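You operate a simulated robot arm through the tools that you are given. There is no shell and no other tool. Be economical: measure what you need, move in short steps, check, and stop when the job is done.

Carry out the task below with a simulated robot arm. There is one attempt and no reset: what you move stays moved.

TASK
Put things in order on the bench marked one. At the end: the green jet nozzle is on the white lot plate; the white nineteen millimetre label (marked "19 mm") stands where the yellow padlock stood; the blue drive pin stands on top of the clear cup of black olives; the shelf pin stands on top of the clear tub with the white lid; the yellow padlock stands on top of the yellow coil of strap; whatever was shut is shut again. Leave all else as you found it, and nothing knocked over.

It is judged by the outcome, as a careful person would: the job done as asked, and still so three seconds after it is handed in. It fails if anything else is knocked over, pushed out of place, dropped, spilled or broken. A push-on lid holds only when it is set on centred and level and pressed home; a screw cap is set on level and turned clockwise until tight.

THE ROBOT
A 7-joint arm with a two-finger gripper, fixed in place. Base frame: the origin is at the foot of the arm, x ahead of it, y to its left, z up; the work surface is at about z = 0.85. Lengths are in m, angles in degrees, forces in N, time in s.
With the tool pointing down near the work surface it reaches from about 0.34 to 0.72 m from the base axis. Its first joint turns from -66.0 to 66.0 degrees. Payload 2.45 kg.
Tool frame: the origin (TCP) lies between the finger pads and is the grasp point; the fingertips stand 0.026 m ahead of it; z points along the fingers, y is the line along which they close. Largest opening 0.096 m; the body of the gripper starts 0.069 m behind the TCP.
Orientation is that of the tool frame in the base frame, as a unit quaternion [x, y, z, w]. With the fingers straight down and closing along the base's y, the tool's x points along the base's -x, its y along +y and its z along -z.

THE INTERFACE
- The arm moves only by the tool arm_command. Its argument "plan" is a list of rows, each a list of 7 numbers: the shift along the tool's x, y, z in units of 400 mm (1.0 is 400 mm), then the turn, a rotation vector about the tool's x, y, z in units of 180 degrees (1.0 is 180 degrees), then the closure, from 0 (fully open) to 1 (shut). In form: [[x, y, z, rx, ry, rz, claw], ...]. A call has 1 to 20 rows; each row is the pose to reach, as a shift and turn from the pose commanded when the call began, along the tool's axes at that moment. A call with a number of a shift or a turn outside -1 to 1 is refused whole. Rows are played at 5 a second. More than 0.05 m and 8.6 degrees between two rows, or a gripper value outside its range, and nothing of the call is played. A pose out of reach is approached as far as the arm can. The call stops where the force on the tool passes 40 N (or 10 N more than at its start, if that is more) or the arm is blocked; 0.2 s more then pass. The fingers move at their own pace and stop on an object; they squeeze with about 43 N. The grip force told is the motor's: it shows also when the fingers shut on nothing. Time passes only in rows, and 0.2 s behind the last, so rows that repeat a pose let the fingers close. It gives the time, the measured TCP pose, the force on the tool (base axes), the opening and the grip force at its end, in the units of the frame above (readings bear some noise), with the torque about the TCP (base axes, N m) and any sound that the robot's microphone picked up.
- Cameras (640 x 400 px; columns grow to the right, rows downward): "scene" is fixed at [0.1515, -0.3956, 1.4339]; the picture's right is [0.82, -0.58, 0.00], its down [-0.33, -0.47, -0.82] and it looks along [0.47, 0.67, -0.57] (base axes); focal length 322 px, centre (320, 200). "wrist" rides on the gripper at [0.082, 0.003, -0.098] in the tool frame; the picture's right is [-0.04, 1.00, 0.00], its down [-0.73, -0.03, -0.68] and it looks along [-0.68, -0.03, 0.73] (tool axes); focal length 256 px, centre (320, 200). There is no depth. A picture from a camera that has moved, and an enlarged one, comes with that camera's place and axes in the base frame and with its lens. The place of the scene camera against the robot may be out by one fixed shift of up to 0.025 m in any direction.
- capture(camera): a new picture of that camera. The clock stands still meanwhile.
- zoom(camera, box): a new picture of the part [left, top, right, bottom] of that camera's present view, enlarged. The clock stands still meanwhile.
- hand_in(): hands the job in; it is judged then, once.

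Go step by step. Nothing tells you positions but the pictures and the camera data: compare them with the known pose of the tool, close in by small moves and look again before you grip or let go. The budget is 120 turns and 64 pictures, counting those below and the enlarged ones. Unless the task says otherwise, let go and move clear before handing in, and close with one line.

The tools are called after "Request:" as a command line: name --pt "numbers of a row" for each row, then --argument value for the rest, lists and objects as JSON in quotes. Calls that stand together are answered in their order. arm_command: Moves the arm, as the interface text tells. Its arguments: {"type":"object","properties":{"plan":{"type":"array"}},"required":["plan"]} The other tools are called the same way: capture (camera) takes a picture; zoom (camera, box) takes an enlarged picture of a part of a camera's view; hand_in () hands the job in.

At the start:

```text
clock: 0.0
ee_pos: [0.3994, 0.0165, 1.1454]
orientation: [0.0, 1.0, 0.0, -0.001]
force: [-0.5, -0.2, -0.4]
moment: [0.03, 0.0, 0.0]
opening: 0.0959
gripper_force: 0.0
```

scene: 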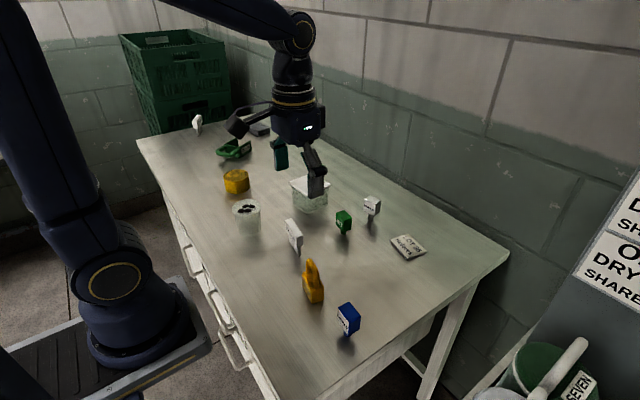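
wrist: 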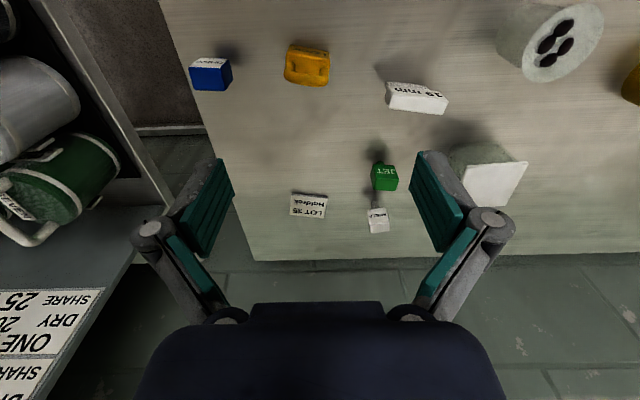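

The bench has the blue pin, padlock, 19 mm label, green nozzle, a small white item, the lot plate, a cup of olives, a tub and the yellow strap coil. I'll zoom to tell them apart.

Request:
zoom --camera "scene" --box '[200, 150, 440, 350]'

Request:
zoom --camera "scene" --box '[120, 80, 340, 240]'

Request:
zoom --camera "wrist" --box '[160, 0, 640, 260]'

```text
2.00 times, centred on (320, 250) of scene
camera zoom: at [0.1515, -0.3956, 1.4339], right [0.82, -0.58, 0.0], down [-0.33, -0.47, -0.82], along [0.47, 0.67, -0.57], focal length 645 px, centre (320, 100)
```

zoom: 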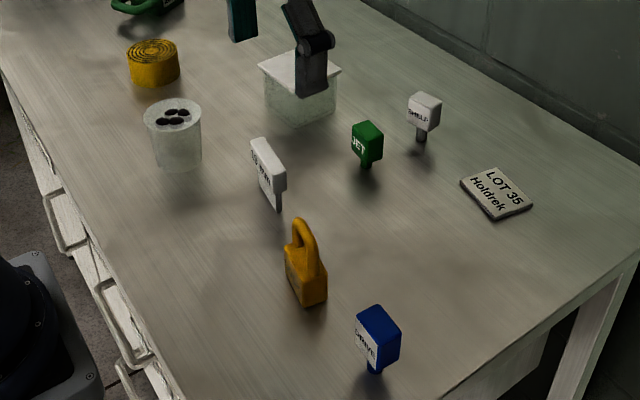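

```text
2.50 times, centred on (230, 160) of scene
camera zoom: at [0.1515, -0.3956, 1.4339], right [0.82, -0.58, 0.0], down [-0.33, -0.47, -0.82], along [0.47, 0.67, -0.57], focal length 806 px, centre (545, 300)
```

zoom: 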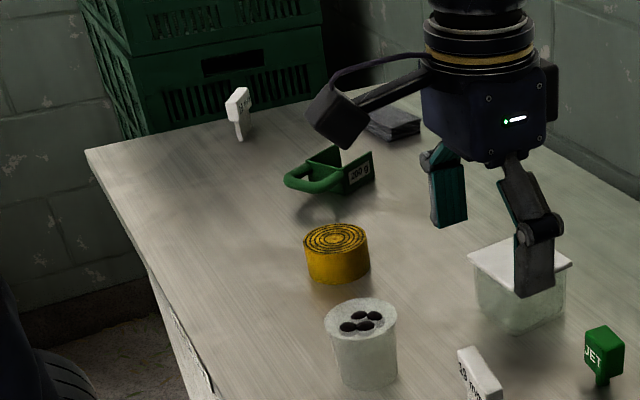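

```text
1.33 times, centred on (400, 130) of wrist
camera zoom: at [0.3185, 0.0203, 1.2438], right [0.04, 1.0, 0.0], down [0.73, -0.03, 0.68], along [0.68, -0.03, -0.73], focal length 341 px, centre (213, 293)
```

zoom: 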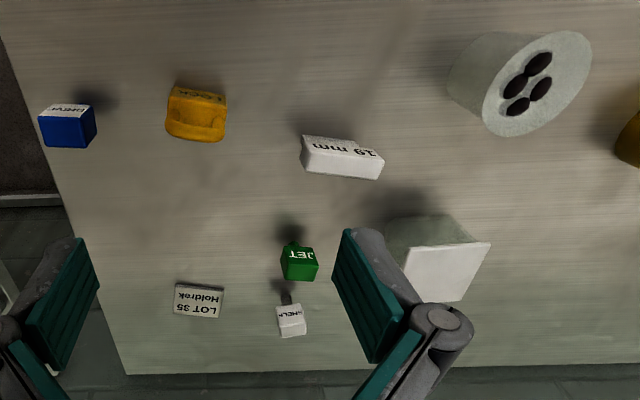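

Positions so far are rough (padlock ~(0.416, 0), label ~(0.456, 0.143)). I'll come lower over the padlock for a close look.

Request:
arm_command --pt "-0.009 -0.014 0.1 0 0 0 0" --pt "-0.018 -0.028 0.2 0 0 0 0" --pt "-0.0265 -0.041 0.29 0 0 0 0" --pt "-0.0265 -0.041 0.29 0 0 0 0"

Request:
capture --camera "wrist"

Request:
zoom --camera "scene" --box '[260, 200, 380, 350]'

```text
clock: 1.0
ee_pos: [0.4081, -0.0008, 1.0295]
orientation: [-0.001, 1.0, 0.0, 0.001]
force: [0.5, 0.7, 0.9]
moment: [-0.02, 0.03, -0.04]
opening: 0.0958
gripper_force: 0.1
```

```text
58 pictures are left
camera wrist: at [0.3278, 0.0031, 1.1277], right [0.04, 1.0, 0.0], down [0.73, -0.03, 0.68], along [0.68, -0.03, -0.73], focal length 256 px, centre (320, 200)
```

wrist: 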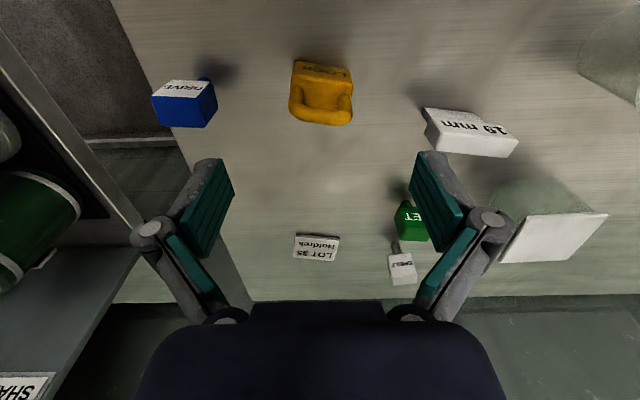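

```text
2.67 times, centred on (320, 275) of scene
camera zoom: at [0.1515, -0.3956, 1.4339], right [0.82, -0.58, 0.0], down [-0.33, -0.47, -0.82], along [0.47, 0.67, -0.57], focal length 860 px, centre (320, 0)
```

zoom: 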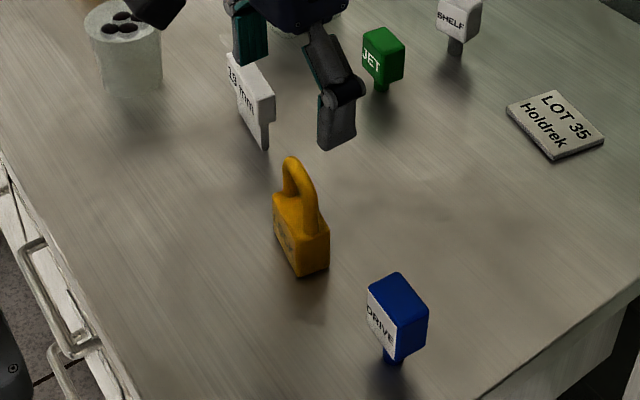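

The padlock stands around (0.41, -0.003), its width roughly along y and turned a few degrees. I'll zoom in to refine that.

Request:
zoom --camera "wrist" --box '[260, 40, 388, 140]'

Request:
zoom --camera "scene" --box '[280, 250, 344, 310]'

```text
4.00 times, centred on (324, 90) of wrist
camera zoom: at [0.3278, 0.0031, 1.1277], right [0.04, 1.0, 0.0], down [0.73, -0.03, 0.68], along [0.68, -0.03, -0.73], focal length 1024 px, centre (304, 640)
```

zoom: 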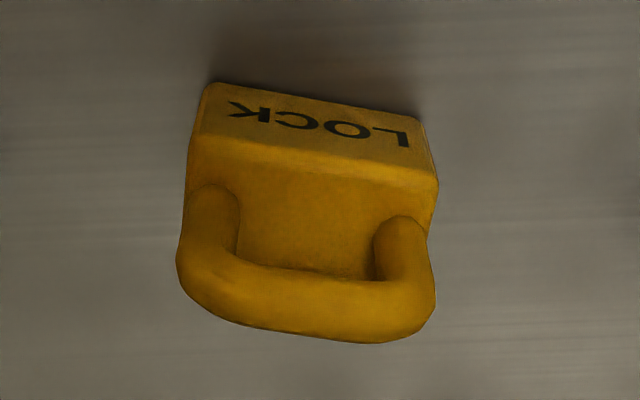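

```text
6.67 times, centred on (312, 280) of scene
camera zoom: at [0.1515, -0.3956, 1.4339], right [0.82, -0.58, 0.0], down [-0.33, -0.47, -0.82], along [0.47, 0.67, -0.57], focal length 2149 px, centre (373, -333)
```

zoom: 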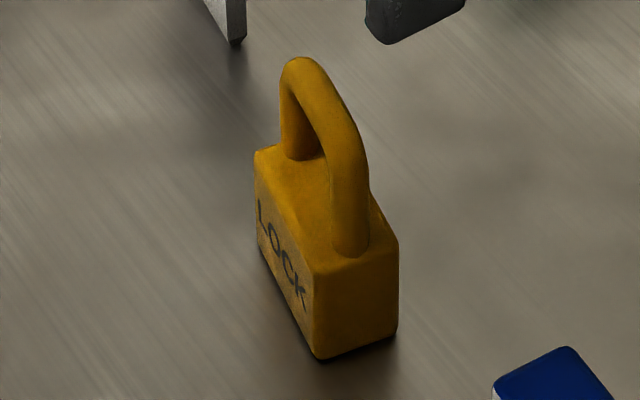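

The padlock body is about 54 × 27 × 43 mm, centred near (0.417, 0.000) and turned about 11° clockwise. I'll turn to match, go down and close across its width.

Request:
arm_command --pt "-0.01 0 0.05 0 0 0.03 0" --pt "-0.018 0 0.1 0 0 0.06 0" --pt "-0.018 0 0.2 0 0 0.06 0" --pt "-0.018 0 0.3 0 0 0.06 0" --pt "-0.018 0 0.364 0 0 0.06 0" --pt "-0.018 0 0.364 0 0 0.06 0"

Request:
capture --camera "wrist"

```text
clock: 2.4
ee_pos: [0.4167, 0.0, 0.883]
orientation: [0.094, 0.996, 0.0, -0.001]
force: [-0.2, 1.1, 0.0]
moment: [0.02, 0.02, 0.0]
opening: 0.0959
gripper_force: 0.1
```

```text
54 pictures are left
camera wrist: at [0.3378, 0.0189, 0.9813], right [0.23, 0.97, 0.0], down [0.71, -0.17, 0.68], along [0.66, -0.15, -0.73], focal length 256 px, centre (320, 200)
```

wrist: 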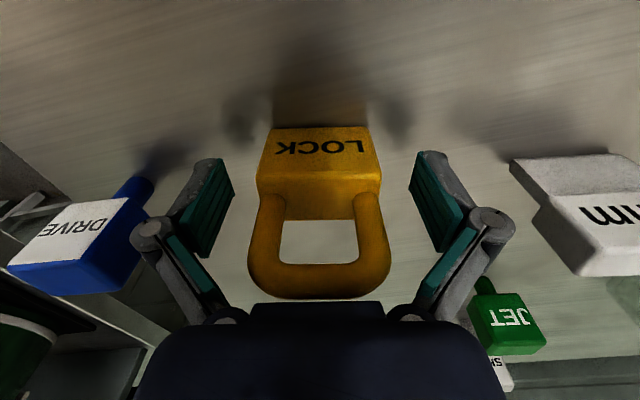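

The padlock sits well centred between the fingers. I'll close and lift.

Request:
arm_command --pt "0 0 0 0 0 0 1" --pt "0 0 0 0 0 0 1" --pt "0 0 0 0 0 0 1" --pt "0 0 0 0 0 0 1" --pt "0 0 -0.05 0 0 0 1" --pt "0 0 -0.15 0 0 0 1" --pt "0 0 -0.25 0 0 0 1" --pt "0 0 -0.35 0 0 0 1"

```text
clock: 4.2
ee_pos: [0.4172, 0.0012, 1.0232]
orientation: [0.094, 0.996, 0.0, -0.001]
force: [-0.4, -1.1, -0.7]
moment: [0.0, 0.03, -0.01]
opening: 0.0614
gripper_force: 43.5
```

The padlock is held, opening 61 mm. I'll carry it high and leftward toward the strap coil in two moves.

Request:
arm_command --pt "0.018 0.098 -0.05 0 0 -0.023 1" --pt "0.036 0.197 -0.1 0 0 -0.047 1" --pt "0.053 0.295 -0.125 0 0 -0.07 1" --pt "0.07 0.393 -0.125 0 0 -0.093 1" --pt "0.088 0.492 -0.125 0 0 -0.117 1" --pt "0.105 0.59 -0.125 0 0 -0.14 1" --pt "0.105 0.59 -0.125 0 0 -0.14 1"

Request:
capture --camera "wrist"

Request:
capture --camera "scene"

```text
clock: 5.8
ee_pos: [0.42, 0.2409, 1.0745]
orientation: [-0.126, 0.992, 0.0, 0.0]
force: [0.5, -0.2, -1.0]
moment: [0.03, -0.03, 0.0]
opening: 0.0603
gripper_force: 43.1
```

```text
53 pictures are left
camera wrist: at [0.3407, 0.224, 1.1725], right [-0.21, 0.98, 0.0], down [0.72, 0.15, 0.68], along [0.66, 0.14, -0.73], focal length 256 px, centre (320, 200)
```

wrist: 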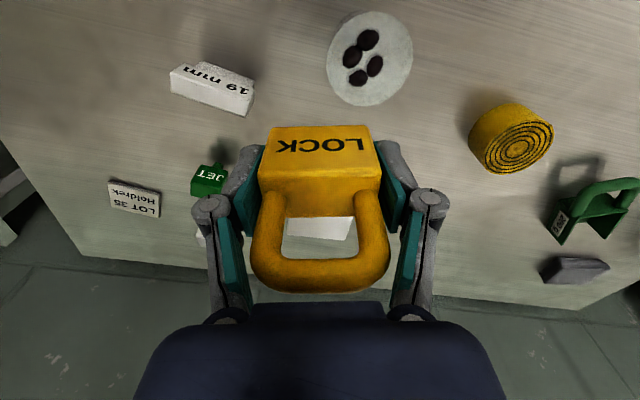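

```text
52 pictures are left
```

scene: 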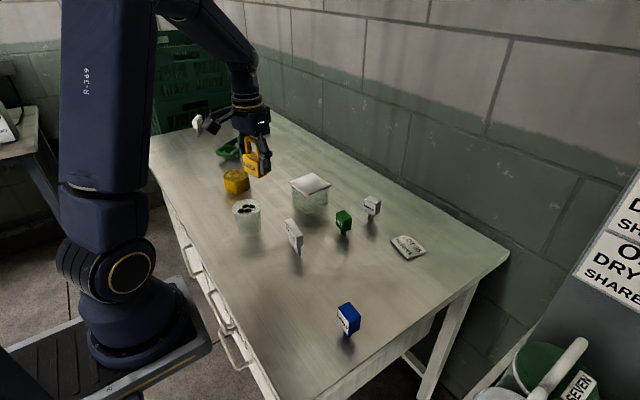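

The coil's top is near (0.45, 0.50). I'll move on toward it for a nearer view.

Request:
arm_command --pt "-0.031 0.1 0 0 0 -0.018 1" --pt "-0.062 0.2 0 0 0 -0.036 1" --pt "-0.093 0.301 0 0 0 -0.054 1" --pt "-0.124 0.402 0 0 0 -0.072 1" --pt "-0.155 0.502 0 0 0 -0.089 1" --pt "-0.155 0.502 0 0 0 -0.089 1"

Request:
capture --camera "wrist"

```text
clock: 7.2
ee_pos: [0.4289, 0.4493, 1.0743]
orientation: [-0.262, 0.965, 0.0, 0.001]
force: [-0.1, 0.2, 0.1]
moment: [-0.02, -0.04, 0.01]
opening: 0.0595
gripper_force: 43.0
```

```text
51 pictures are left
camera wrist: at [0.3587, 0.4111, 1.1725], right [-0.47, 0.88, 0.0], down [0.65, 0.35, 0.68], along [0.6, 0.32, -0.73], focal length 256 px, centre (320, 200)
```

wrist: 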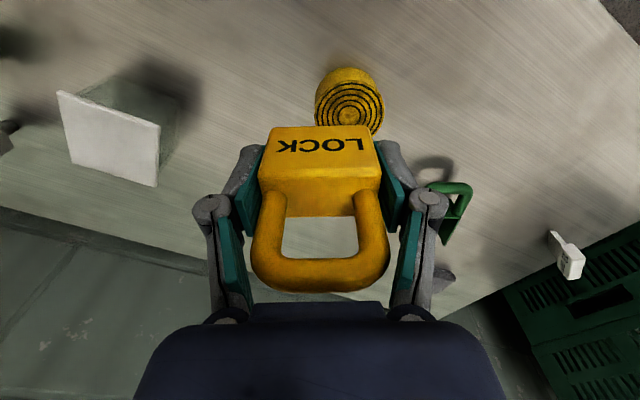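

Triangulation puts the coil top at about (0.445, 0.492, 0.905). I'll move over it to just above contact and check.

Request:
arm_command --pt "-0.043 0.036 0 0 0 0 1" --pt "-0.0858 0.0722 0 0 0 0 1" --pt "-0.0858 0.0722 0.1 0 0 0 1" --pt "-0.0858 0.0722 0.2 0 0 0 1" --pt "-0.0858 0.0722 0.286 0 0 0 1" --pt "-0.0858 0.0722 0.286 0 0 0 1"

Request:
capture --camera "wrist"

Request:
zoom --camera "scene" --box '[190, 110, 290, 210]'

```text
clock: 8.6
ee_pos: [0.4448, 0.4924, 0.9591]
orientation: [-0.262, 0.965, 0.0, 0.0]
force: [-0.4, 0.2, -0.9]
moment: [-0.02, 0.0, 0.02]
opening: 0.0587
gripper_force: 42.6
```

```text
50 pictures are left
camera wrist: at [0.3735, 0.4549, 1.0582], right [-0.47, 0.88, 0.0], down [0.65, 0.35, 0.68], along [0.6, 0.32, -0.73], focal length 256 px, centre (320, 200)
```

wrist: 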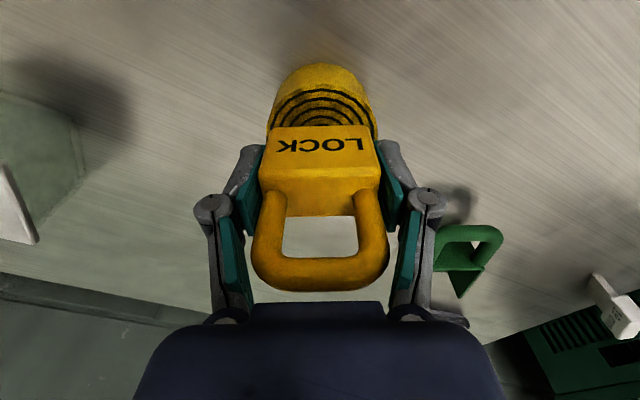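

```text
4.00 times, centred on (240, 160) of scene
camera zoom: at [0.1515, -0.3956, 1.4339], right [0.82, -0.58, 0.0], down [-0.33, -0.47, -0.82], along [0.47, 0.67, -0.57], focal length 1289 px, centre (640, 360)
```

zoom: 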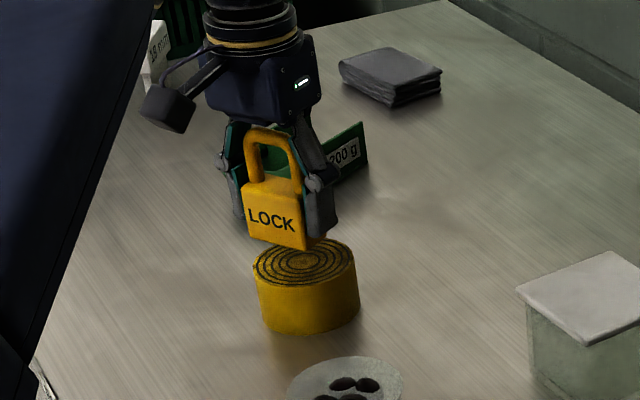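

The padlock is right over the coil sideways, but the coil may sit a little farther out. I'll zoom to check.

Request:
zoom --camera "wrist" --box '[240, 40, 400, 140]'

```text
4.00 times, centred on (320, 90) of wrist
camera zoom: at [0.3735, 0.4549, 1.0582], right [-0.47, 0.88, 0.0], down [0.65, 0.35, 0.68], along [0.6, 0.32, -0.73], focal length 1024 px, centre (320, 640)
```

zoom: 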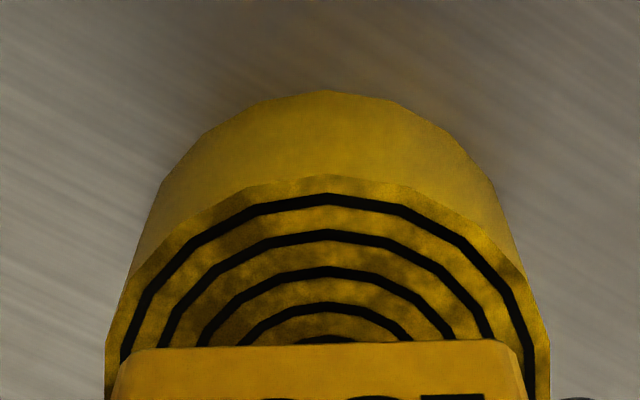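

Better estimate: the coil top is at z≈0.895 and its centre about 8 mm farther out. I'll correct and lower to near contact.

Request:
arm_command --pt "-0.02 0.003 0.02 0 0 0 1" --pt "-0.02 0.003 0.045 0 0 0 1" --pt "-0.02 0.003 0.065 0 0 0 1" --pt "-0.02 0.003 0.0725 0 0 0 1" --pt "-0.02 0.003 0.0725 0 0 0 1"

Request:
zoom --camera "scene" --box '[190, 110, 290, 210]'

```text
clock: 9.8
ee_pos: [0.4519, 0.4976, 0.9319]
orientation: [-0.262, 0.965, 0.0, 0.0]
force: [-1.7, -1.2, 8.6]
moment: [-0.2, 0.02, -0.03]
opening: 0.0583
gripper_force: 43.4
```

```text
4.00 times, centred on (240, 160) of scene
camera zoom: at [0.1514, -0.3958, 1.4338], right [0.82, -0.58, 0.0], down [-0.33, -0.47, -0.82], along [0.47, 0.67, -0.57], focal length 1289 px, centre (640, 360)
```

zoom: 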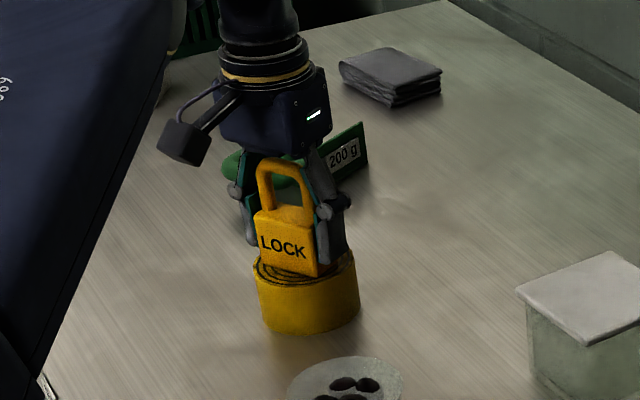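

The padlock rests on the coil (8.6 N). I'll open gently and rise straight up.

Request:
arm_command --pt "0 0 -0.002 0 0 0 0.35" --pt "0 0 -0.002 0 0 0 0.2" --pt "0 0 -0.002 0 0 0 0.1" --pt "0 0 -0.002 0 0 0 0.1" --pt "0 0 -0.06 0 0 0 0.1" --pt "0 0 -0.16 0 0 0 0.1" --pt "0 0 -0.28 0 0 0 0.1" --pt "0 0 -0.38 0 0 0 0.1"

Request:
zoom --camera "scene" --box '[190, 110, 290, 210]'

Request:
capture --camera "wrist"

```text
clock: 11.6
ee_pos: [0.4481, 0.4938, 1.0793]
orientation: [-0.262, 0.965, -0.001, 0.0]
force: [0.0, -0.3, -0.2]
moment: [0.03, -0.02, 0.01]
opening: 0.0861
gripper_force: 0.1
out of reach, approached as far as the arm can: row 8
```

```text
4.00 times, centred on (240, 160) of scene
camera zoom: at [0.1515, -0.3956, 1.4338], right [0.82, -0.58, 0.0], down [-0.33, -0.47, -0.82], along [0.47, 0.67, -0.57], focal length 1289 px, centre (640, 360)
```

zoom: 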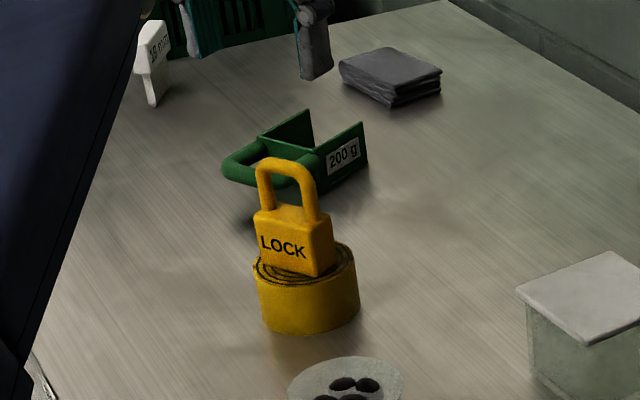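

```text
45 pictures are left
camera wrist: at [0.3761, 0.4562, 1.1791], right [-0.47, 0.88, 0.0], down [0.65, 0.35, 0.68], along [0.6, 0.32, -0.73], focal length 256 px, centre (320, 200)
```

wrist: 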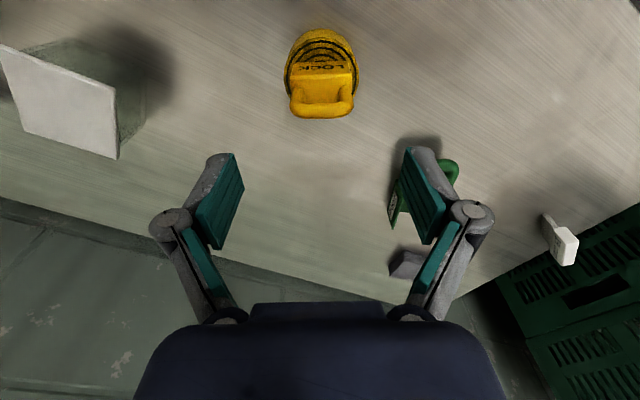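

The padlock stands on the coil. Now I'll go back to look at the 19 mm label.

Request:
arm_command --pt "0.06 -0.09 0 0 0 0.014 0" --pt "0.12 -0.18 0 0 0 0.028 0" --pt "0.18 -0.27 0.01 0 0 0.042 0" --pt "0.24 -0.36 0.03 0 0 0.056 0" --pt "0.3 -0.45 0.05 0 0 0.07 0" --pt "0.36 -0.54 0.08 0 0 0.084 0" --pt "0.42 -0.63 0.1 0 0 0.098 0" --pt "0.486 -0.73 0.125 0 0 0.11 0" --pt "0.486 -0.73 0.125 0 0 0.11 0"

Request:
capture --camera "wrist"

```text
clock: 13.6
ee_pos: [0.429, 0.1447, 1.0302]
orientation: [-0.092, 0.996, 0.0, 0.0]
force: [0.2, 0.3, -0.3]
moment: [0.0, -0.01, -0.02]
opening: 0.0959
gripper_force: 0.1
```

```text
44 pictures are left
camera wrist: at [0.349, 0.1318, 1.1291], right [-0.14, 0.99, 0.0], down [0.73, 0.11, 0.68], along [0.67, 0.1, -0.73], focal length 256 px, centre (320, 200)
```

wrist: 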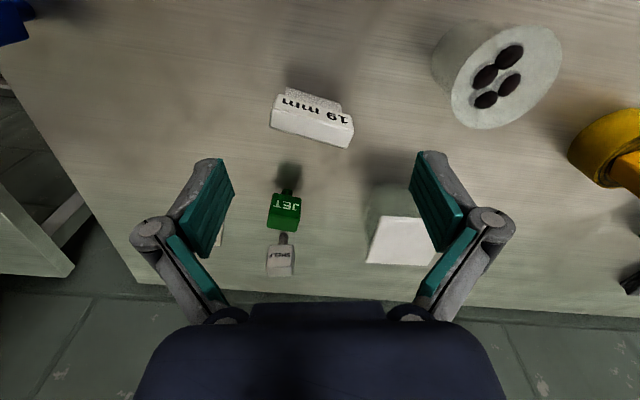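

Request:
zoom --camera "wrist" --box '[240, 70, 380, 160]'

Request:
zoom --camera "scene" --box '[260, 190, 340, 270]'

```text
4.44 times, centred on (310, 115) of wrist
camera zoom: at [0.349, 0.1318, 1.1291], right [-0.14, 0.99, 0.0], down [0.73, 0.11, 0.68], along [0.67, 0.1, -0.73], focal length 1138 px, centre (364, 578)
```

zoom: 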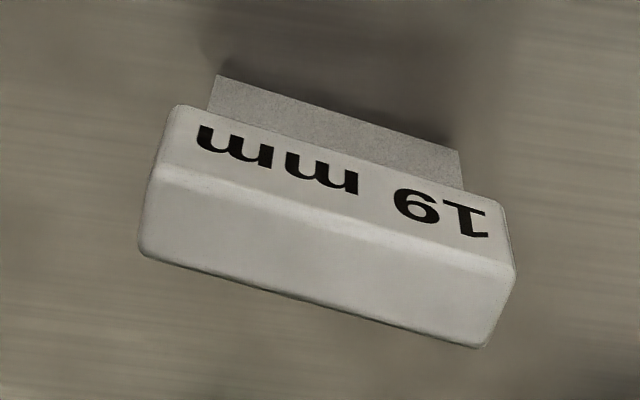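

```text
5.00 times, centred on (300, 230) of scene
camera zoom: at [0.1515, -0.3956, 1.4339], right [0.82, -0.58, 0.0], down [-0.33, -0.47, -0.82], along [0.47, 0.67, -0.57], focal length 1612 px, centre (420, 50)
```

zoom: 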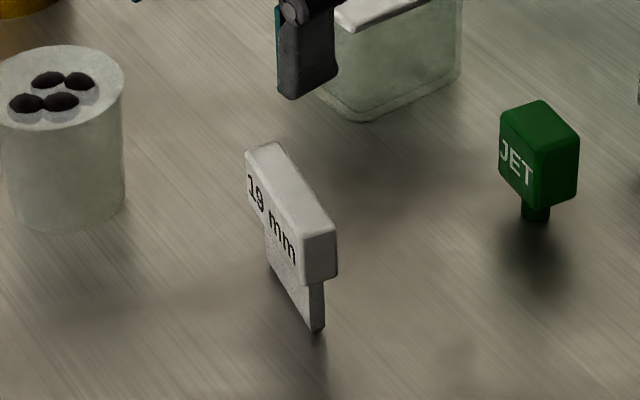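

The label's head is about 73 mm long, centred near (0.456, 0.141), top z≈0.92, turned about 9° clockwise. I'll lower the fingers round its ends.

Request:
arm_command --pt "-0.02 -0.006 0.03 0 0 0.036 0" --pt "-0.042 -0.013 0.06 0 0 0.072 0" --pt "-0.063 -0.02 0.09 0 0 0.109 0" --pt "-0.063 -0.02 0.17 0 0 0.109 0" --pt "-0.063 -0.02 0.25 0 0 0.109 0" --pt "-0.063 -0.02 0.31 0 0 0.109 0" --pt "-0.063 -0.02 0.31 0 0 0.109 0"

Request:
capture --camera "wrist"

```text
clock: 15.2
ee_pos: [0.4545, 0.1404, 0.9071]
orientation: [0.078, 0.997, 0.0, 0.0]
force: [0.3, -0.3, 0.2]
moment: [0.0, 0.0, 0.0]
opening: 0.096
gripper_force: 0.1
```

```text
41 pictures are left
camera wrist: at [0.376, 0.1565, 1.0053], right [0.2, 0.98, 0.0], down [0.72, -0.14, 0.68], along [0.67, -0.13, -0.73], focal length 256 px, centre (320, 200)
```

wrist: 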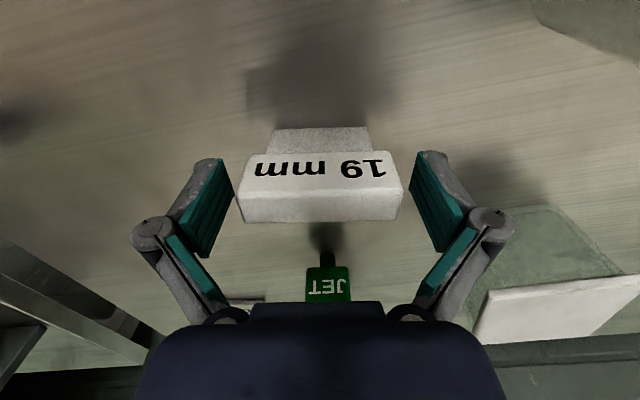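

It is well centred and aligned. Closing and lifting.

Request:
arm_command --pt "0 0 0 0 0 0 1" --pt "0 0 0 0 0 0 1" --pt "0 0 0 0 0 0 1" --pt "0 0 0 0 0 0 1" --pt "0 0 -0.04 0 0 0 1" --pt "0 0 -0.12 0 0 0 1" --pt "0 0 -0.22 0 0 0 1" --pt "0 0 -0.22 0 0 0 1"

Request:
capture --camera "wrist"

```text
clock: 17.0
ee_pos: [0.4561, 0.139, 0.9965]
orientation: [0.078, 0.997, 0.0, 0.0]
force: [-1.0, 0.5, -0.1]
moment: [-0.04, 0.02, -0.02]
opening: 0.0726
gripper_force: 42.8
```

```text
40 pictures are left
camera wrist: at [0.376, 0.1559, 1.0954], right [0.2, 0.98, 0.0], down [0.72, -0.14, 0.68], along [0.67, -0.13, -0.73], focal length 256 px, centre (320, 200)
```

wrist: 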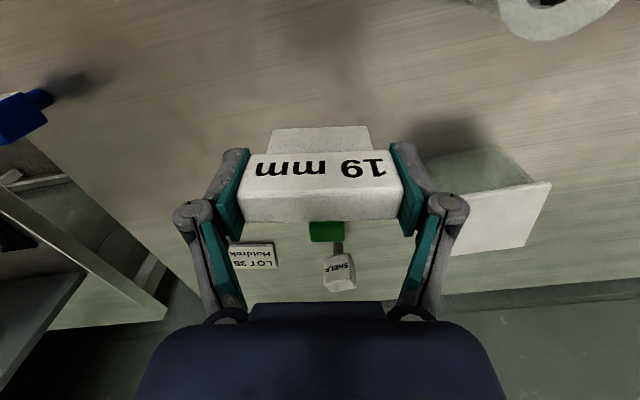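

The label is held. I'll carry it to the padlock's old spot (0.417, 0.000) and come down near the bench.

Request:
arm_command --pt "0.013 -0.12 0 0 0 0 1" --pt "0.027 -0.24 0 0 0 0 1" --pt "0.04 -0.36 0 0 0 0 1" --pt "0.04 -0.36 0.08 0 0 0 1" --pt "0.04 -0.36 0.16 0 0 0 1" --pt "0.04 -0.36 0.2 0 0 0 1" --pt "0.04 -0.36 0.21 0 0 0 1" --pt "0.04 -0.36 0.21 0 0 0 1"

```text
clock: 18.8
ee_pos: [0.417, 0.0006, 0.9108]
orientation: [0.078, 0.997, 0.0, 0.0]
force: [0.1, 0.7, 0.5]
moment: [0.01, 0.02, -0.02]
opening: 0.0731
gripper_force: 43.1
```

About 4 mm to go. I'll lower gently to contact.

Request:
arm_command --pt "0 0 0.004 0 0 0 1" --pt "0 0 0.007 0 0 0 1" --pt "0 0 0.01 0 0 0 1" --pt "0 0 0.01 0 0 0 1"

```text
clock: 19.8
ee_pos: [0.4172, 0.0002, 0.9075]
orientation: [0.078, 0.997, -0.001, 0.001]
force: [-3.8, -0.8, 14.3]
moment: [-0.03, 0.18, -0.03]
opening: 0.0727
gripper_force: 43.0
```

Contact made. I'll ease off slightly, open and rise.

Request:
arm_command --pt "0 0 -0.002 0 0 0 1" --pt "0 0 -0.002 0 0 0 0.18" --pt "0 0 -0.002 0 0 0 0.1" --pt "0 0 -0.002 0 0 0 0" --pt "0 0 -0.002 0 0 0 0" --pt "0 0 -0.06 0 0 0 0" --pt "0 0 -0.16 0 0 0 0" --pt "0 0 -0.26 0 0 0 0"

Request:
capture --camera "wrist"

Request:
zoom --camera "scene" --box '[260, 200, 440, 360]'

```text
clock: 21.6
ee_pos: [0.4171, 0.0009, 1.0104]
orientation: [0.079, 0.997, 0.0, 0.001]
force: [0.0, 0.6, 0.7]
moment: [-0.01, 0.01, 0.0]
opening: 0.0961
gripper_force: 0.0
```

```text
39 pictures are left
camera wrist: at [0.3379, 0.0165, 1.1095], right [0.2, 0.98, 0.0], down [0.72, -0.14, 0.68], along [0.67, -0.13, -0.73], focal length 256 px, centre (320, 200)
```

wrist: 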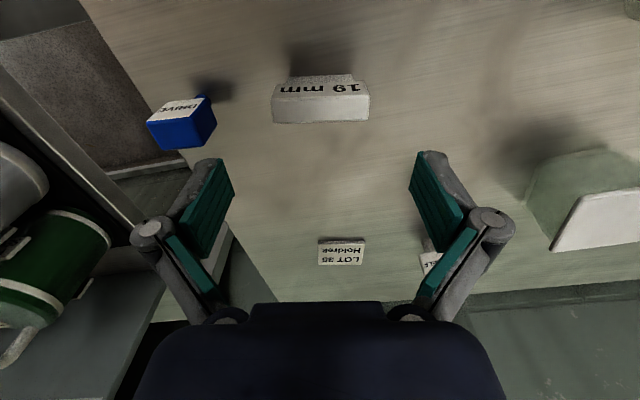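

```text
2.50 times, centred on (350, 280) of scene
camera zoom: at [0.1515, -0.3956, 1.4339], right [0.82, -0.58, 0.0], down [-0.33, -0.47, -0.82], along [0.47, 0.67, -0.57], focal length 806 px, centre (245, 0)
```

zoom: 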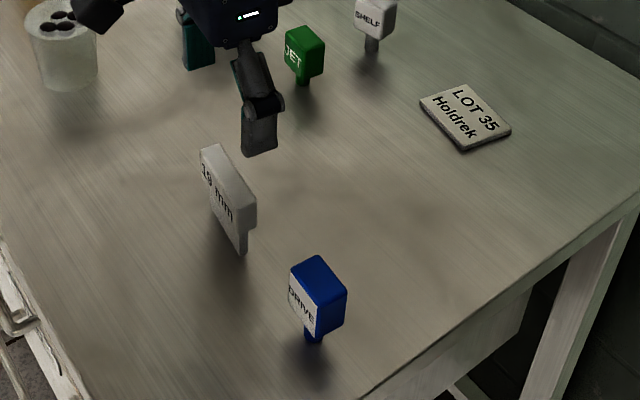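

The label stands on the padlock's spot. Next the blue drive pin: I'll move over it and look.

Request:
arm_command --pt "-0.01 -0.1 -0.05 0 0 0 0" --pt "-0.021 -0.21 -0.05 0 0 0 0" --pt "-0.032 -0.314 -0.02 0 0 0 0" --pt "-0.032 -0.314 0 0 0 0 0" --pt "-0.032 -0.314 0 0 0 0 0"

Request:
zoom --camera "wrist" --box '[240, 20, 400, 140]'

Request:
zoom --camera "scene" --box '[310, 280, 390, 360]'

```text
clock: 22.8
ee_pos: [0.4108, -0.1255, 1.0129]
orientation: [0.078, 0.997, -0.001, -0.001]
force: [0.2, -0.1, -0.2]
moment: [0.01, -0.02, -0.02]
opening: 0.0958
gripper_force: 0.1
```

```text
3.33 times, centred on (320, 80) of wrist
camera zoom: at [0.3312, -0.1097, 1.1093], right [0.2, 0.98, 0.0], down [0.72, -0.14, 0.68], along [0.67, -0.13, -0.73], focal length 853 px, centre (320, 600)
```

zoom: 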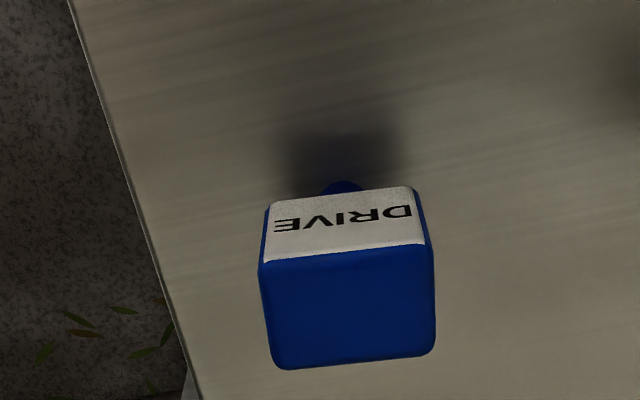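

```text
5.00 times, centred on (350, 320) of scene
camera zoom: at [0.1515, -0.3956, 1.4339], right [0.82, -0.58, 0.0], down [-0.33, -0.47, -0.82], along [0.47, 0.67, -0.57], focal length 1612 px, centre (170, -400)
```

zoom: 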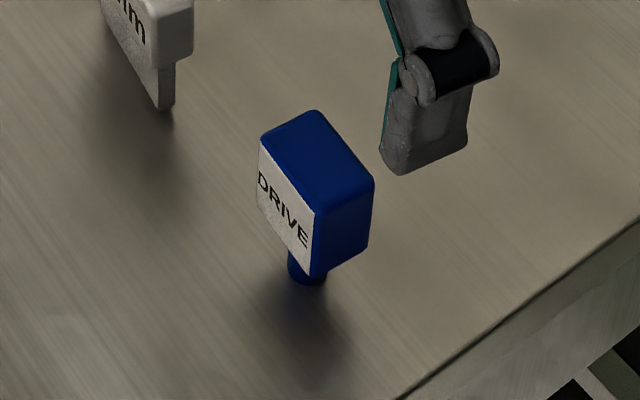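

The pin's head is about 38 × 26 mm, centred near (0.420, -0.120), z 0.87–0.91, turned about 5°. I'll lower round it.

Request:
arm_command --pt "-0.01 0.009 0.05 0 0 -0.011 0" --pt "-0.019 0.018 0.1 0 0 -0.022 0" --pt "-0.019 0.018 0.2 0 0 -0.022 0" --pt "-0.019 0.018 0.294 0 0 -0.022 0" --pt "-0.019 0.018 0.294 0 0 -0.022 0"

Request:
capture --camera "wrist"

```text
clock: 24.0
ee_pos: [0.4181, -0.1204, 0.8947]
orientation: [0.043, 0.999, 0.0, 0.001]
force: [0.4, 0.1, 0.3]
moment: [-0.03, 0.01, 0.0]
opening: 0.0961
gripper_force: 0.1
```

```text
35 pictures are left
camera wrist: at [0.3383, -0.1094, 0.9922], right [0.13, 0.99, 0.0], down [0.73, -0.09, 0.68], along [0.67, -0.09, -0.73], focal length 256 px, centre (320, 200)
```

wrist: 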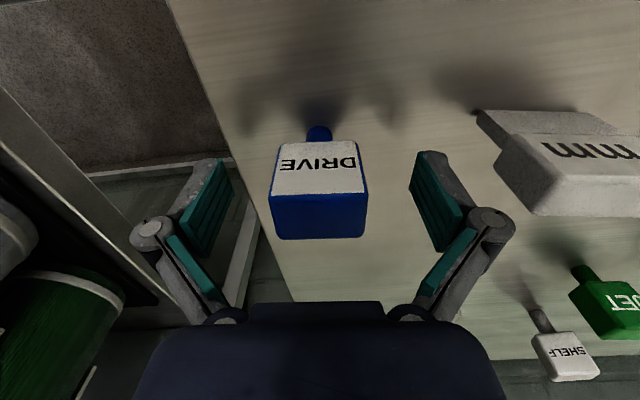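

Centred. Closing and lifting.

Request:
arm_command --pt "0 0 0 0 0 0 1" --pt "0 0 0 0 0 0 1" --pt "0 0 0 0 0 0 1" --pt "0 0 0 0 0 0 1" --pt "0 0 0 0 0 0 1" --pt "0 0 -0.04 0 0 0 1" --pt "0 0 -0.12 0 0 0 1" --pt "0 0 -0.24 0 0 0 1" --pt "0 0 -0.36 0 0 0 1"

Request:
capture --camera "wrist"

```text
clock: 26.0
ee_pos: [0.4187, -0.1215, 1.0374]
orientation: [0.044, 0.999, 0.0, 0.001]
force: [-0.7, -0.3, -1.3]
moment: [0.02, 0.03, -0.01]
opening: 0.0378
gripper_force: 42.8
```

```text
34 pictures are left
camera wrist: at [0.338, -0.1093, 1.1358], right [0.13, 0.99, 0.0], down [0.73, -0.09, 0.68], along [0.67, -0.09, -0.73], focal length 256 px, centre (320, 200)
```

wrist: 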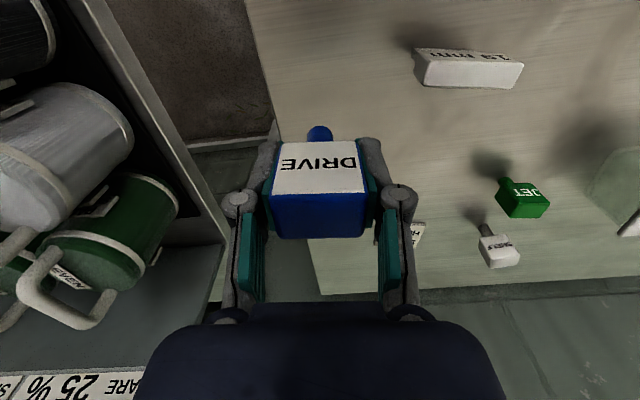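

The pin is held (38 mm). I'll carry it high toward the cup, stopping short to look.

Request:
arm_command --pt "0.025 0.103 0 0 0 -0.012 1" --pt "0.051 0.206 0 0 0 -0.024 1" --pt "0.076 0.308 0 0 0 -0.036 1" --pt "0.102 0.411 0 0 0 -0.048 1" --pt "0.127 0.514 0 0 0 -0.06 1" --pt "0.153 0.617 0 0 0 -0.072 1" --pt "0.178 0.72 0 0 0 -0.084 1" --pt "0.204 0.822 0 0 0 -0.096 1" --pt "0.229 0.925 0 0 0 -0.111 1" --pt "0.229 0.925 0 0 0 -0.111 1"

Request:
capture --camera "wrist"

Request:
zoom --camera "scene" --box '[210, 170, 290, 250]'

```text
clock: 28.2
ee_pos: [0.3611, 0.2566, 1.0376]
orientation: [-0.13, 0.991, 0.0, 0.001]
force: [0.7, -0.7, -0.4]
moment: [-0.01, -0.03, 0.01]
opening: 0.038
gripper_force: 42.8
```

```text
33 pictures are left
camera wrist: at [0.2813, 0.2395, 1.136], right [-0.22, 0.98, 0.0], down [0.72, 0.16, 0.68], along [0.66, 0.15, -0.73], focal length 256 px, centre (320, 200)
```

wrist: 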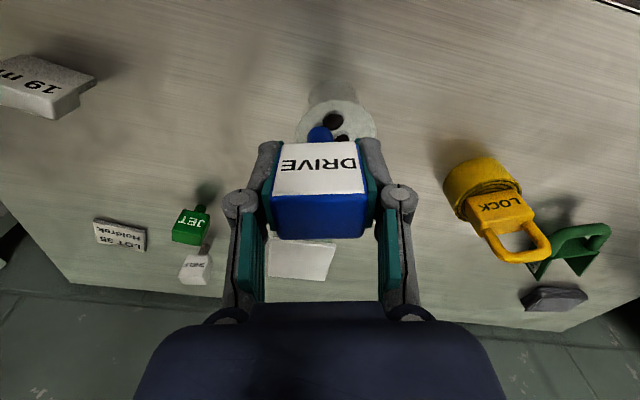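

```text
5.00 times, centred on (250, 210) of scene
camera zoom: at [0.1515, -0.3955, 1.4339], right [0.82, -0.58, 0.0], down [-0.33, -0.47, -0.82], along [0.47, 0.67, -0.57], focal length 1612 px, centre (670, 150)
```

zoom: 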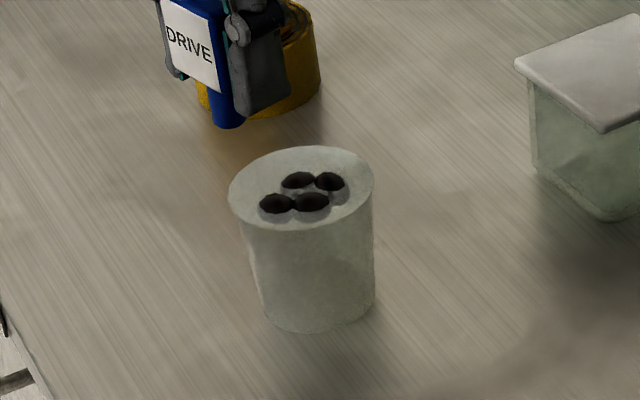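

Before placing the pin I need to know the cup's top surface: whether the olives stick out of it. Zooming in closer.

Request:
zoom --camera "scene" --box '[228, 185, 268, 225]'

Request:
zoom --camera "wrist" --box '[280, 70, 400, 145]'

```text
10.00 times, centred on (248, 205) of scene
camera zoom: at [0.1515, -0.3955, 1.4339], right [0.82, -0.58, 0.0], down [-0.33, -0.47, -0.82], along [0.47, 0.67, -0.57], focal length 3223 px, centre (1040, 150)
```

zoom: 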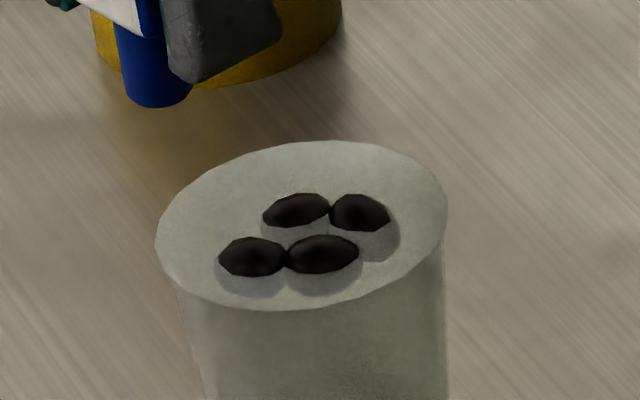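

```text
5.33 times, centred on (340, 108) of wrist
camera zoom: at [0.2813, 0.2395, 1.136], right [-0.22, 0.98, 0.0], down [0.72, 0.16, 0.68], along [0.66, 0.15, -0.73], focal length 1365 px, centre (213, 693)
```

zoom: 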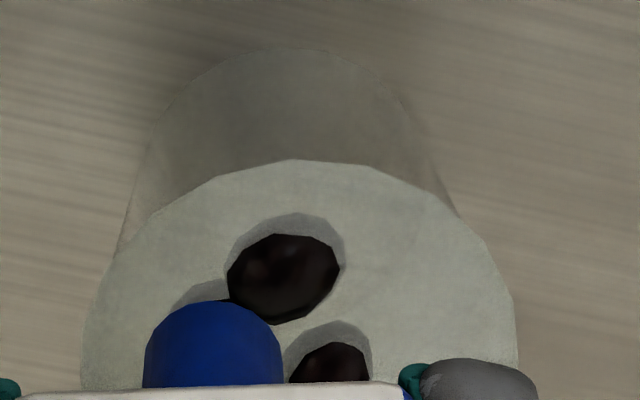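

The olives bulge from the flat top (centre (0.393, 0.279), z≈0.928), so I'll set the pin on the clear patch on the left side, about (0.3835, 0.302). First I'll hover a few millimetres above and check.

Request:
arm_command --pt "-0.04 0.047 0 0 0 0 1" --pt "-0.083 0.094 0 0 0 0 1" --pt "-0.083 0.094 0.07 0 0 0 1" --pt "-0.083 0.094 0.13 0 0 0 1" --pt "-0.083 0.094 0.143 0 0 0 1" --pt "-0.083 0.094 0.143 0 0 0 1"

Request:
zoom --camera "scene" --box '[228, 175, 268, 215]'

Request:
zoom --camera "wrist" --box '[240, 50, 400, 150]'

```text
clock: 29.6
ee_pos: [0.383, 0.3018, 0.9793]
orientation: [-0.13, 0.992, -0.001, 0.001]
force: [-0.1, 0.9, -0.9]
moment: [0.0, 0.0, 0.0]
opening: 0.0379
gripper_force: 43.0
```

```text
10.00 times, centred on (248, 195) of scene
camera zoom: at [0.1515, -0.3956, 1.4339], right [0.82, -0.58, 0.0], down [-0.33, -0.47, -0.82], along [0.47, 0.67, -0.57], focal length 3223 px, centre (1040, 250)
```

zoom: 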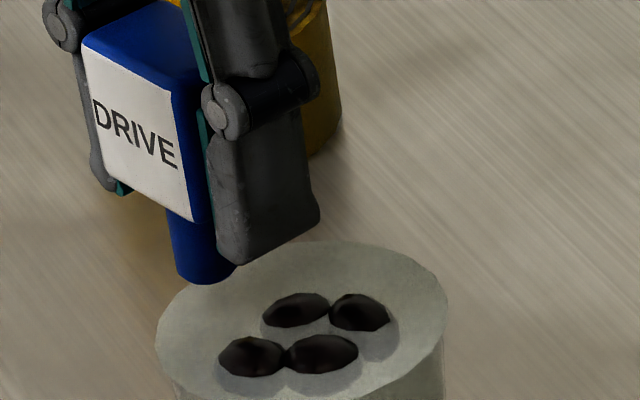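

```text
4.00 times, centred on (320, 100) of wrist
camera zoom: at [0.3034, 0.2841, 1.0785], right [-0.22, 0.98, 0.0], down [0.72, 0.16, 0.68], along [0.66, 0.15, -0.73], focal length 1024 px, centre (320, 600)
```

zoom: 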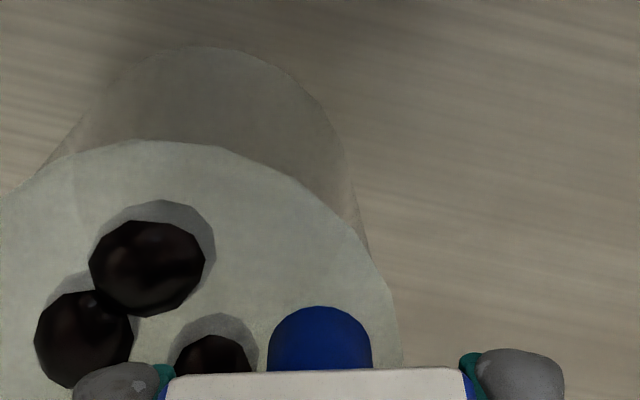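

The wrist view shows the stem between the nearest olive and the rim. I'll shift 2 mm toward the robot and lower in small steps.

Request:
arm_command --pt "0.005 0 0 0 0 0 1" --pt "0.005 0 0.006 0 0 0 1" --pt "0.005 0 0.011 0 0 0 1" --pt "0.005 0 0.015 0 0 0 1" --pt "0.005 0 0.018 0 0 0 1" --pt "0.005 0 0.018 0 0 0 1"

Request:
zoom --camera "wrist" --box '[240, 50, 400, 150]'

Request:
zoom --camera "scene" --box '[228, 175, 268, 215]'

```text
clock: 31.0
ee_pos: [0.3793, 0.301, 0.9719]
orientation: [-0.13, 0.991, 0.0, 0.0]
force: [0.4, 0.1, -0.2]
moment: [-0.03, -0.01, 0.04]
opening: 0.0378
gripper_force: 43.1
```

```text
4.00 times, centred on (320, 100) of wrist
camera zoom: at [0.3009, 0.2835, 1.0713], right [-0.22, 0.98, 0.0], down [0.72, 0.16, 0.68], along [0.66, 0.15, -0.73], focal length 1024 px, centre (320, 600)
```

zoom: 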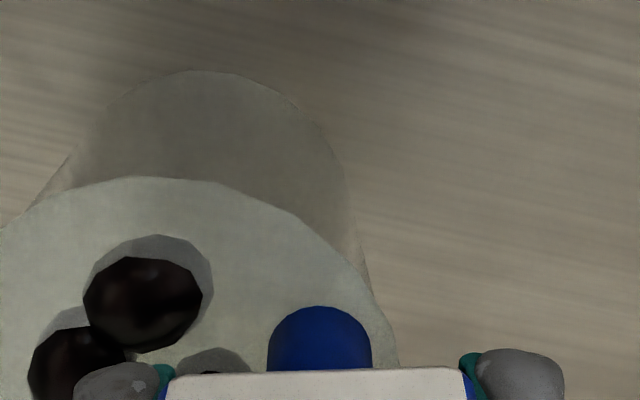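

```text
10.00 times, centred on (248, 195) of scene
camera zoom: at [0.1515, -0.3956, 1.4339], right [0.82, -0.58, 0.0], down [-0.33, -0.47, -0.82], along [0.47, 0.67, -0.57], focal length 3223 px, centre (1040, 250)
```

zoom: 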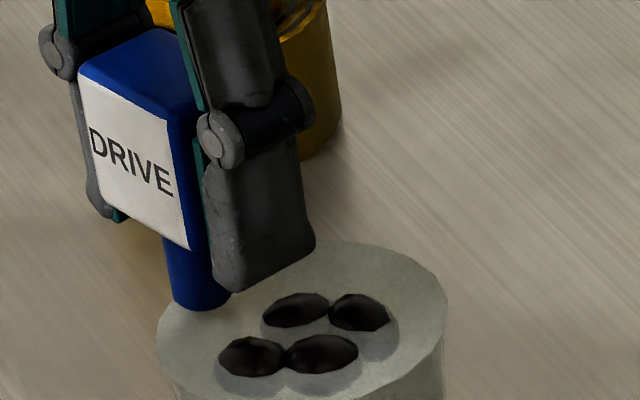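

The rim margin is about 2.5 mm and the olive gap at least 7 mm, so I'll shift 2.5 mm inward, then lower to contact.

Request:
arm_command --pt "-0.004 -0.005 0 0 0 0 1" --pt "-0.004 -0.005 0 0 0 0 1" --pt "-0.004 -0.005 0.002 0 0 0 1" --pt "-0.004 -0.005 0.004 0 0 0 1" --pt "-0.004 -0.005 0.004 0 0 0 1"

```text
clock: 32.2
ee_pos: [0.3825, 0.2996, 0.9713]
orientation: [-0.129, 0.992, 0.0, 0.001]
force: [0.2, 0.6, -0.2]
moment: [-0.01, 0.0, 0.01]
opening: 0.038
gripper_force: 43.3
```

Request:
arm_command --pt "0 0 0.002 0 0 0 1" --pt "0 0 0.004 0 0 0 1" --pt "0 0 0.006 0 0 0 1" --pt "0 0 0.006 0 0 0 1"

```text
clock: 33.2
ee_pos: [0.3819, 0.3002, 0.9691]
orientation: [-0.129, 0.992, 0.0, 0.001]
force: [-1.0, -0.6, 2.8]
moment: [-0.03, 0.04, 0.01]
opening: 0.0382
gripper_force: 43.1
```

Light contact at 0.969. Checking before release.

Request:
zoom --camera "scene" --box '[228, 175, 268, 215]'

```text
10.00 times, centred on (248, 195) of scene
camera zoom: at [0.1515, -0.3956, 1.4338], right [0.82, -0.58, 0.0], down [-0.33, -0.47, -0.82], along [0.47, 0.67, -0.57], focal length 3223 px, centre (1040, 250)
```

zoom: 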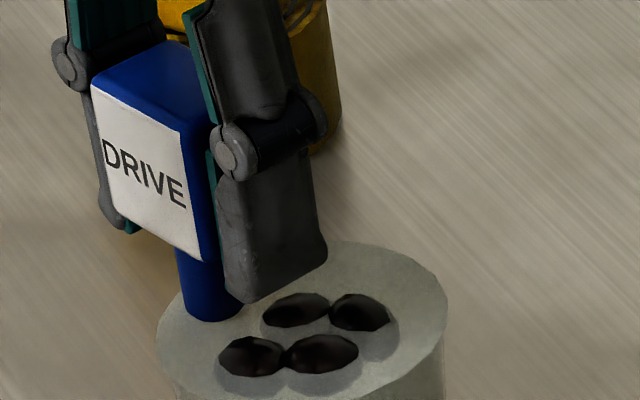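

The stem stands on the clear flat patch. I'll settle it, open and rise.

Request:
arm_command --pt "0 0 0.001 0 0 0 1" --pt "0 0 0 0 0 0 0.58" --pt "0 0 0 0 0 0 0.5" --pt "0 0 0 0 0 0 0.3" --pt "0 0 0 0 0 0 0.2" --pt "0 0 -0.04 0 0 0 0.2" --pt "0 0 -0.12 0 0 0 0.2" --pt "0 0 -0.24 0 0 0 0.2"

Request:
zoom --camera "scene" --box '[190, 130, 290, 250]'

```text
clock: 35.0
ee_pos: [0.3833, 0.2991, 1.0655]
orientation: [-0.129, 0.992, 0.0, 0.0]
force: [-0.3, -0.2, 0.6]
moment: [0.02, 0.03, 0.01]
opening: 0.0766
gripper_force: 0.0
```

```text
3.33 times, centred on (240, 190) of scene
camera zoom: at [0.1515, -0.3956, 1.4339], right [0.82, -0.58, 0.0], down [-0.33, -0.47, -0.82], along [0.47, 0.67, -0.57], focal length 1074 px, centre (587, 233)
```

zoom: 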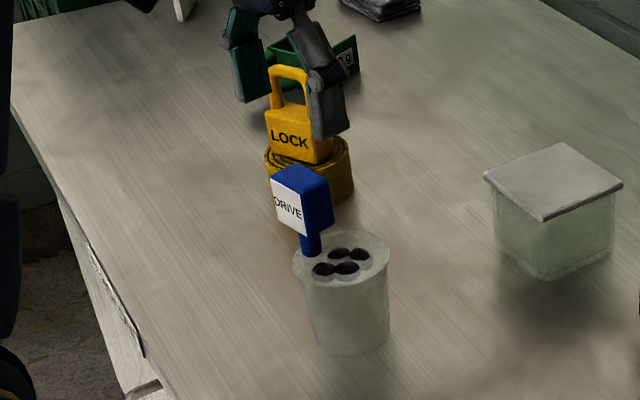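

All good: the pin stands on the cup. Next, over to the green jet nozzle.

Request:
arm_command --pt "-0.052 -0.091 -0.02 0 0 0.009 0.1" --pt "-0.104 -0.182 -0.02 0 0 0.018 0" --pt "-0.156 -0.273 0 0 0 0.027 0" --pt "-0.208 -0.364 0.02 0 0 0.036 0" --pt "-0.26 -0.456 0.05 0 0 0.046 0" --pt "-0.312 -0.547 0.1 0 0 0.055 0" --pt "-0.312 -0.547 0.1 0 0 0.055 0"

Request:
capture --camera "wrist"

```text
clock: 36.6
ee_pos: [0.5588, 0.1211, 1.0248]
orientation: [-0.044, 0.999, 0.0, 0.0]
force: [-0.2, 0.5, 0.5]
moment: [0.0, -0.02, 0.02]
opening: 0.096
gripper_force: 0.0
```

```text
23 pictures are left
camera wrist: at [0.4785, 0.1175, 1.1235], right [-0.05, 1.0, 0.0], down [0.73, 0.04, 0.68], along [0.68, 0.03, -0.73], focal length 256 px, centre (320, 200)
```

wrist: 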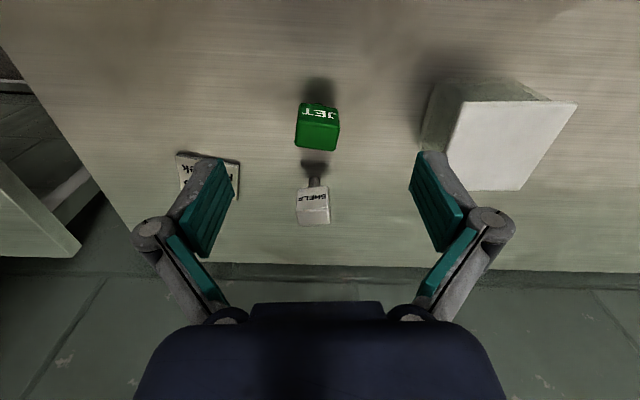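

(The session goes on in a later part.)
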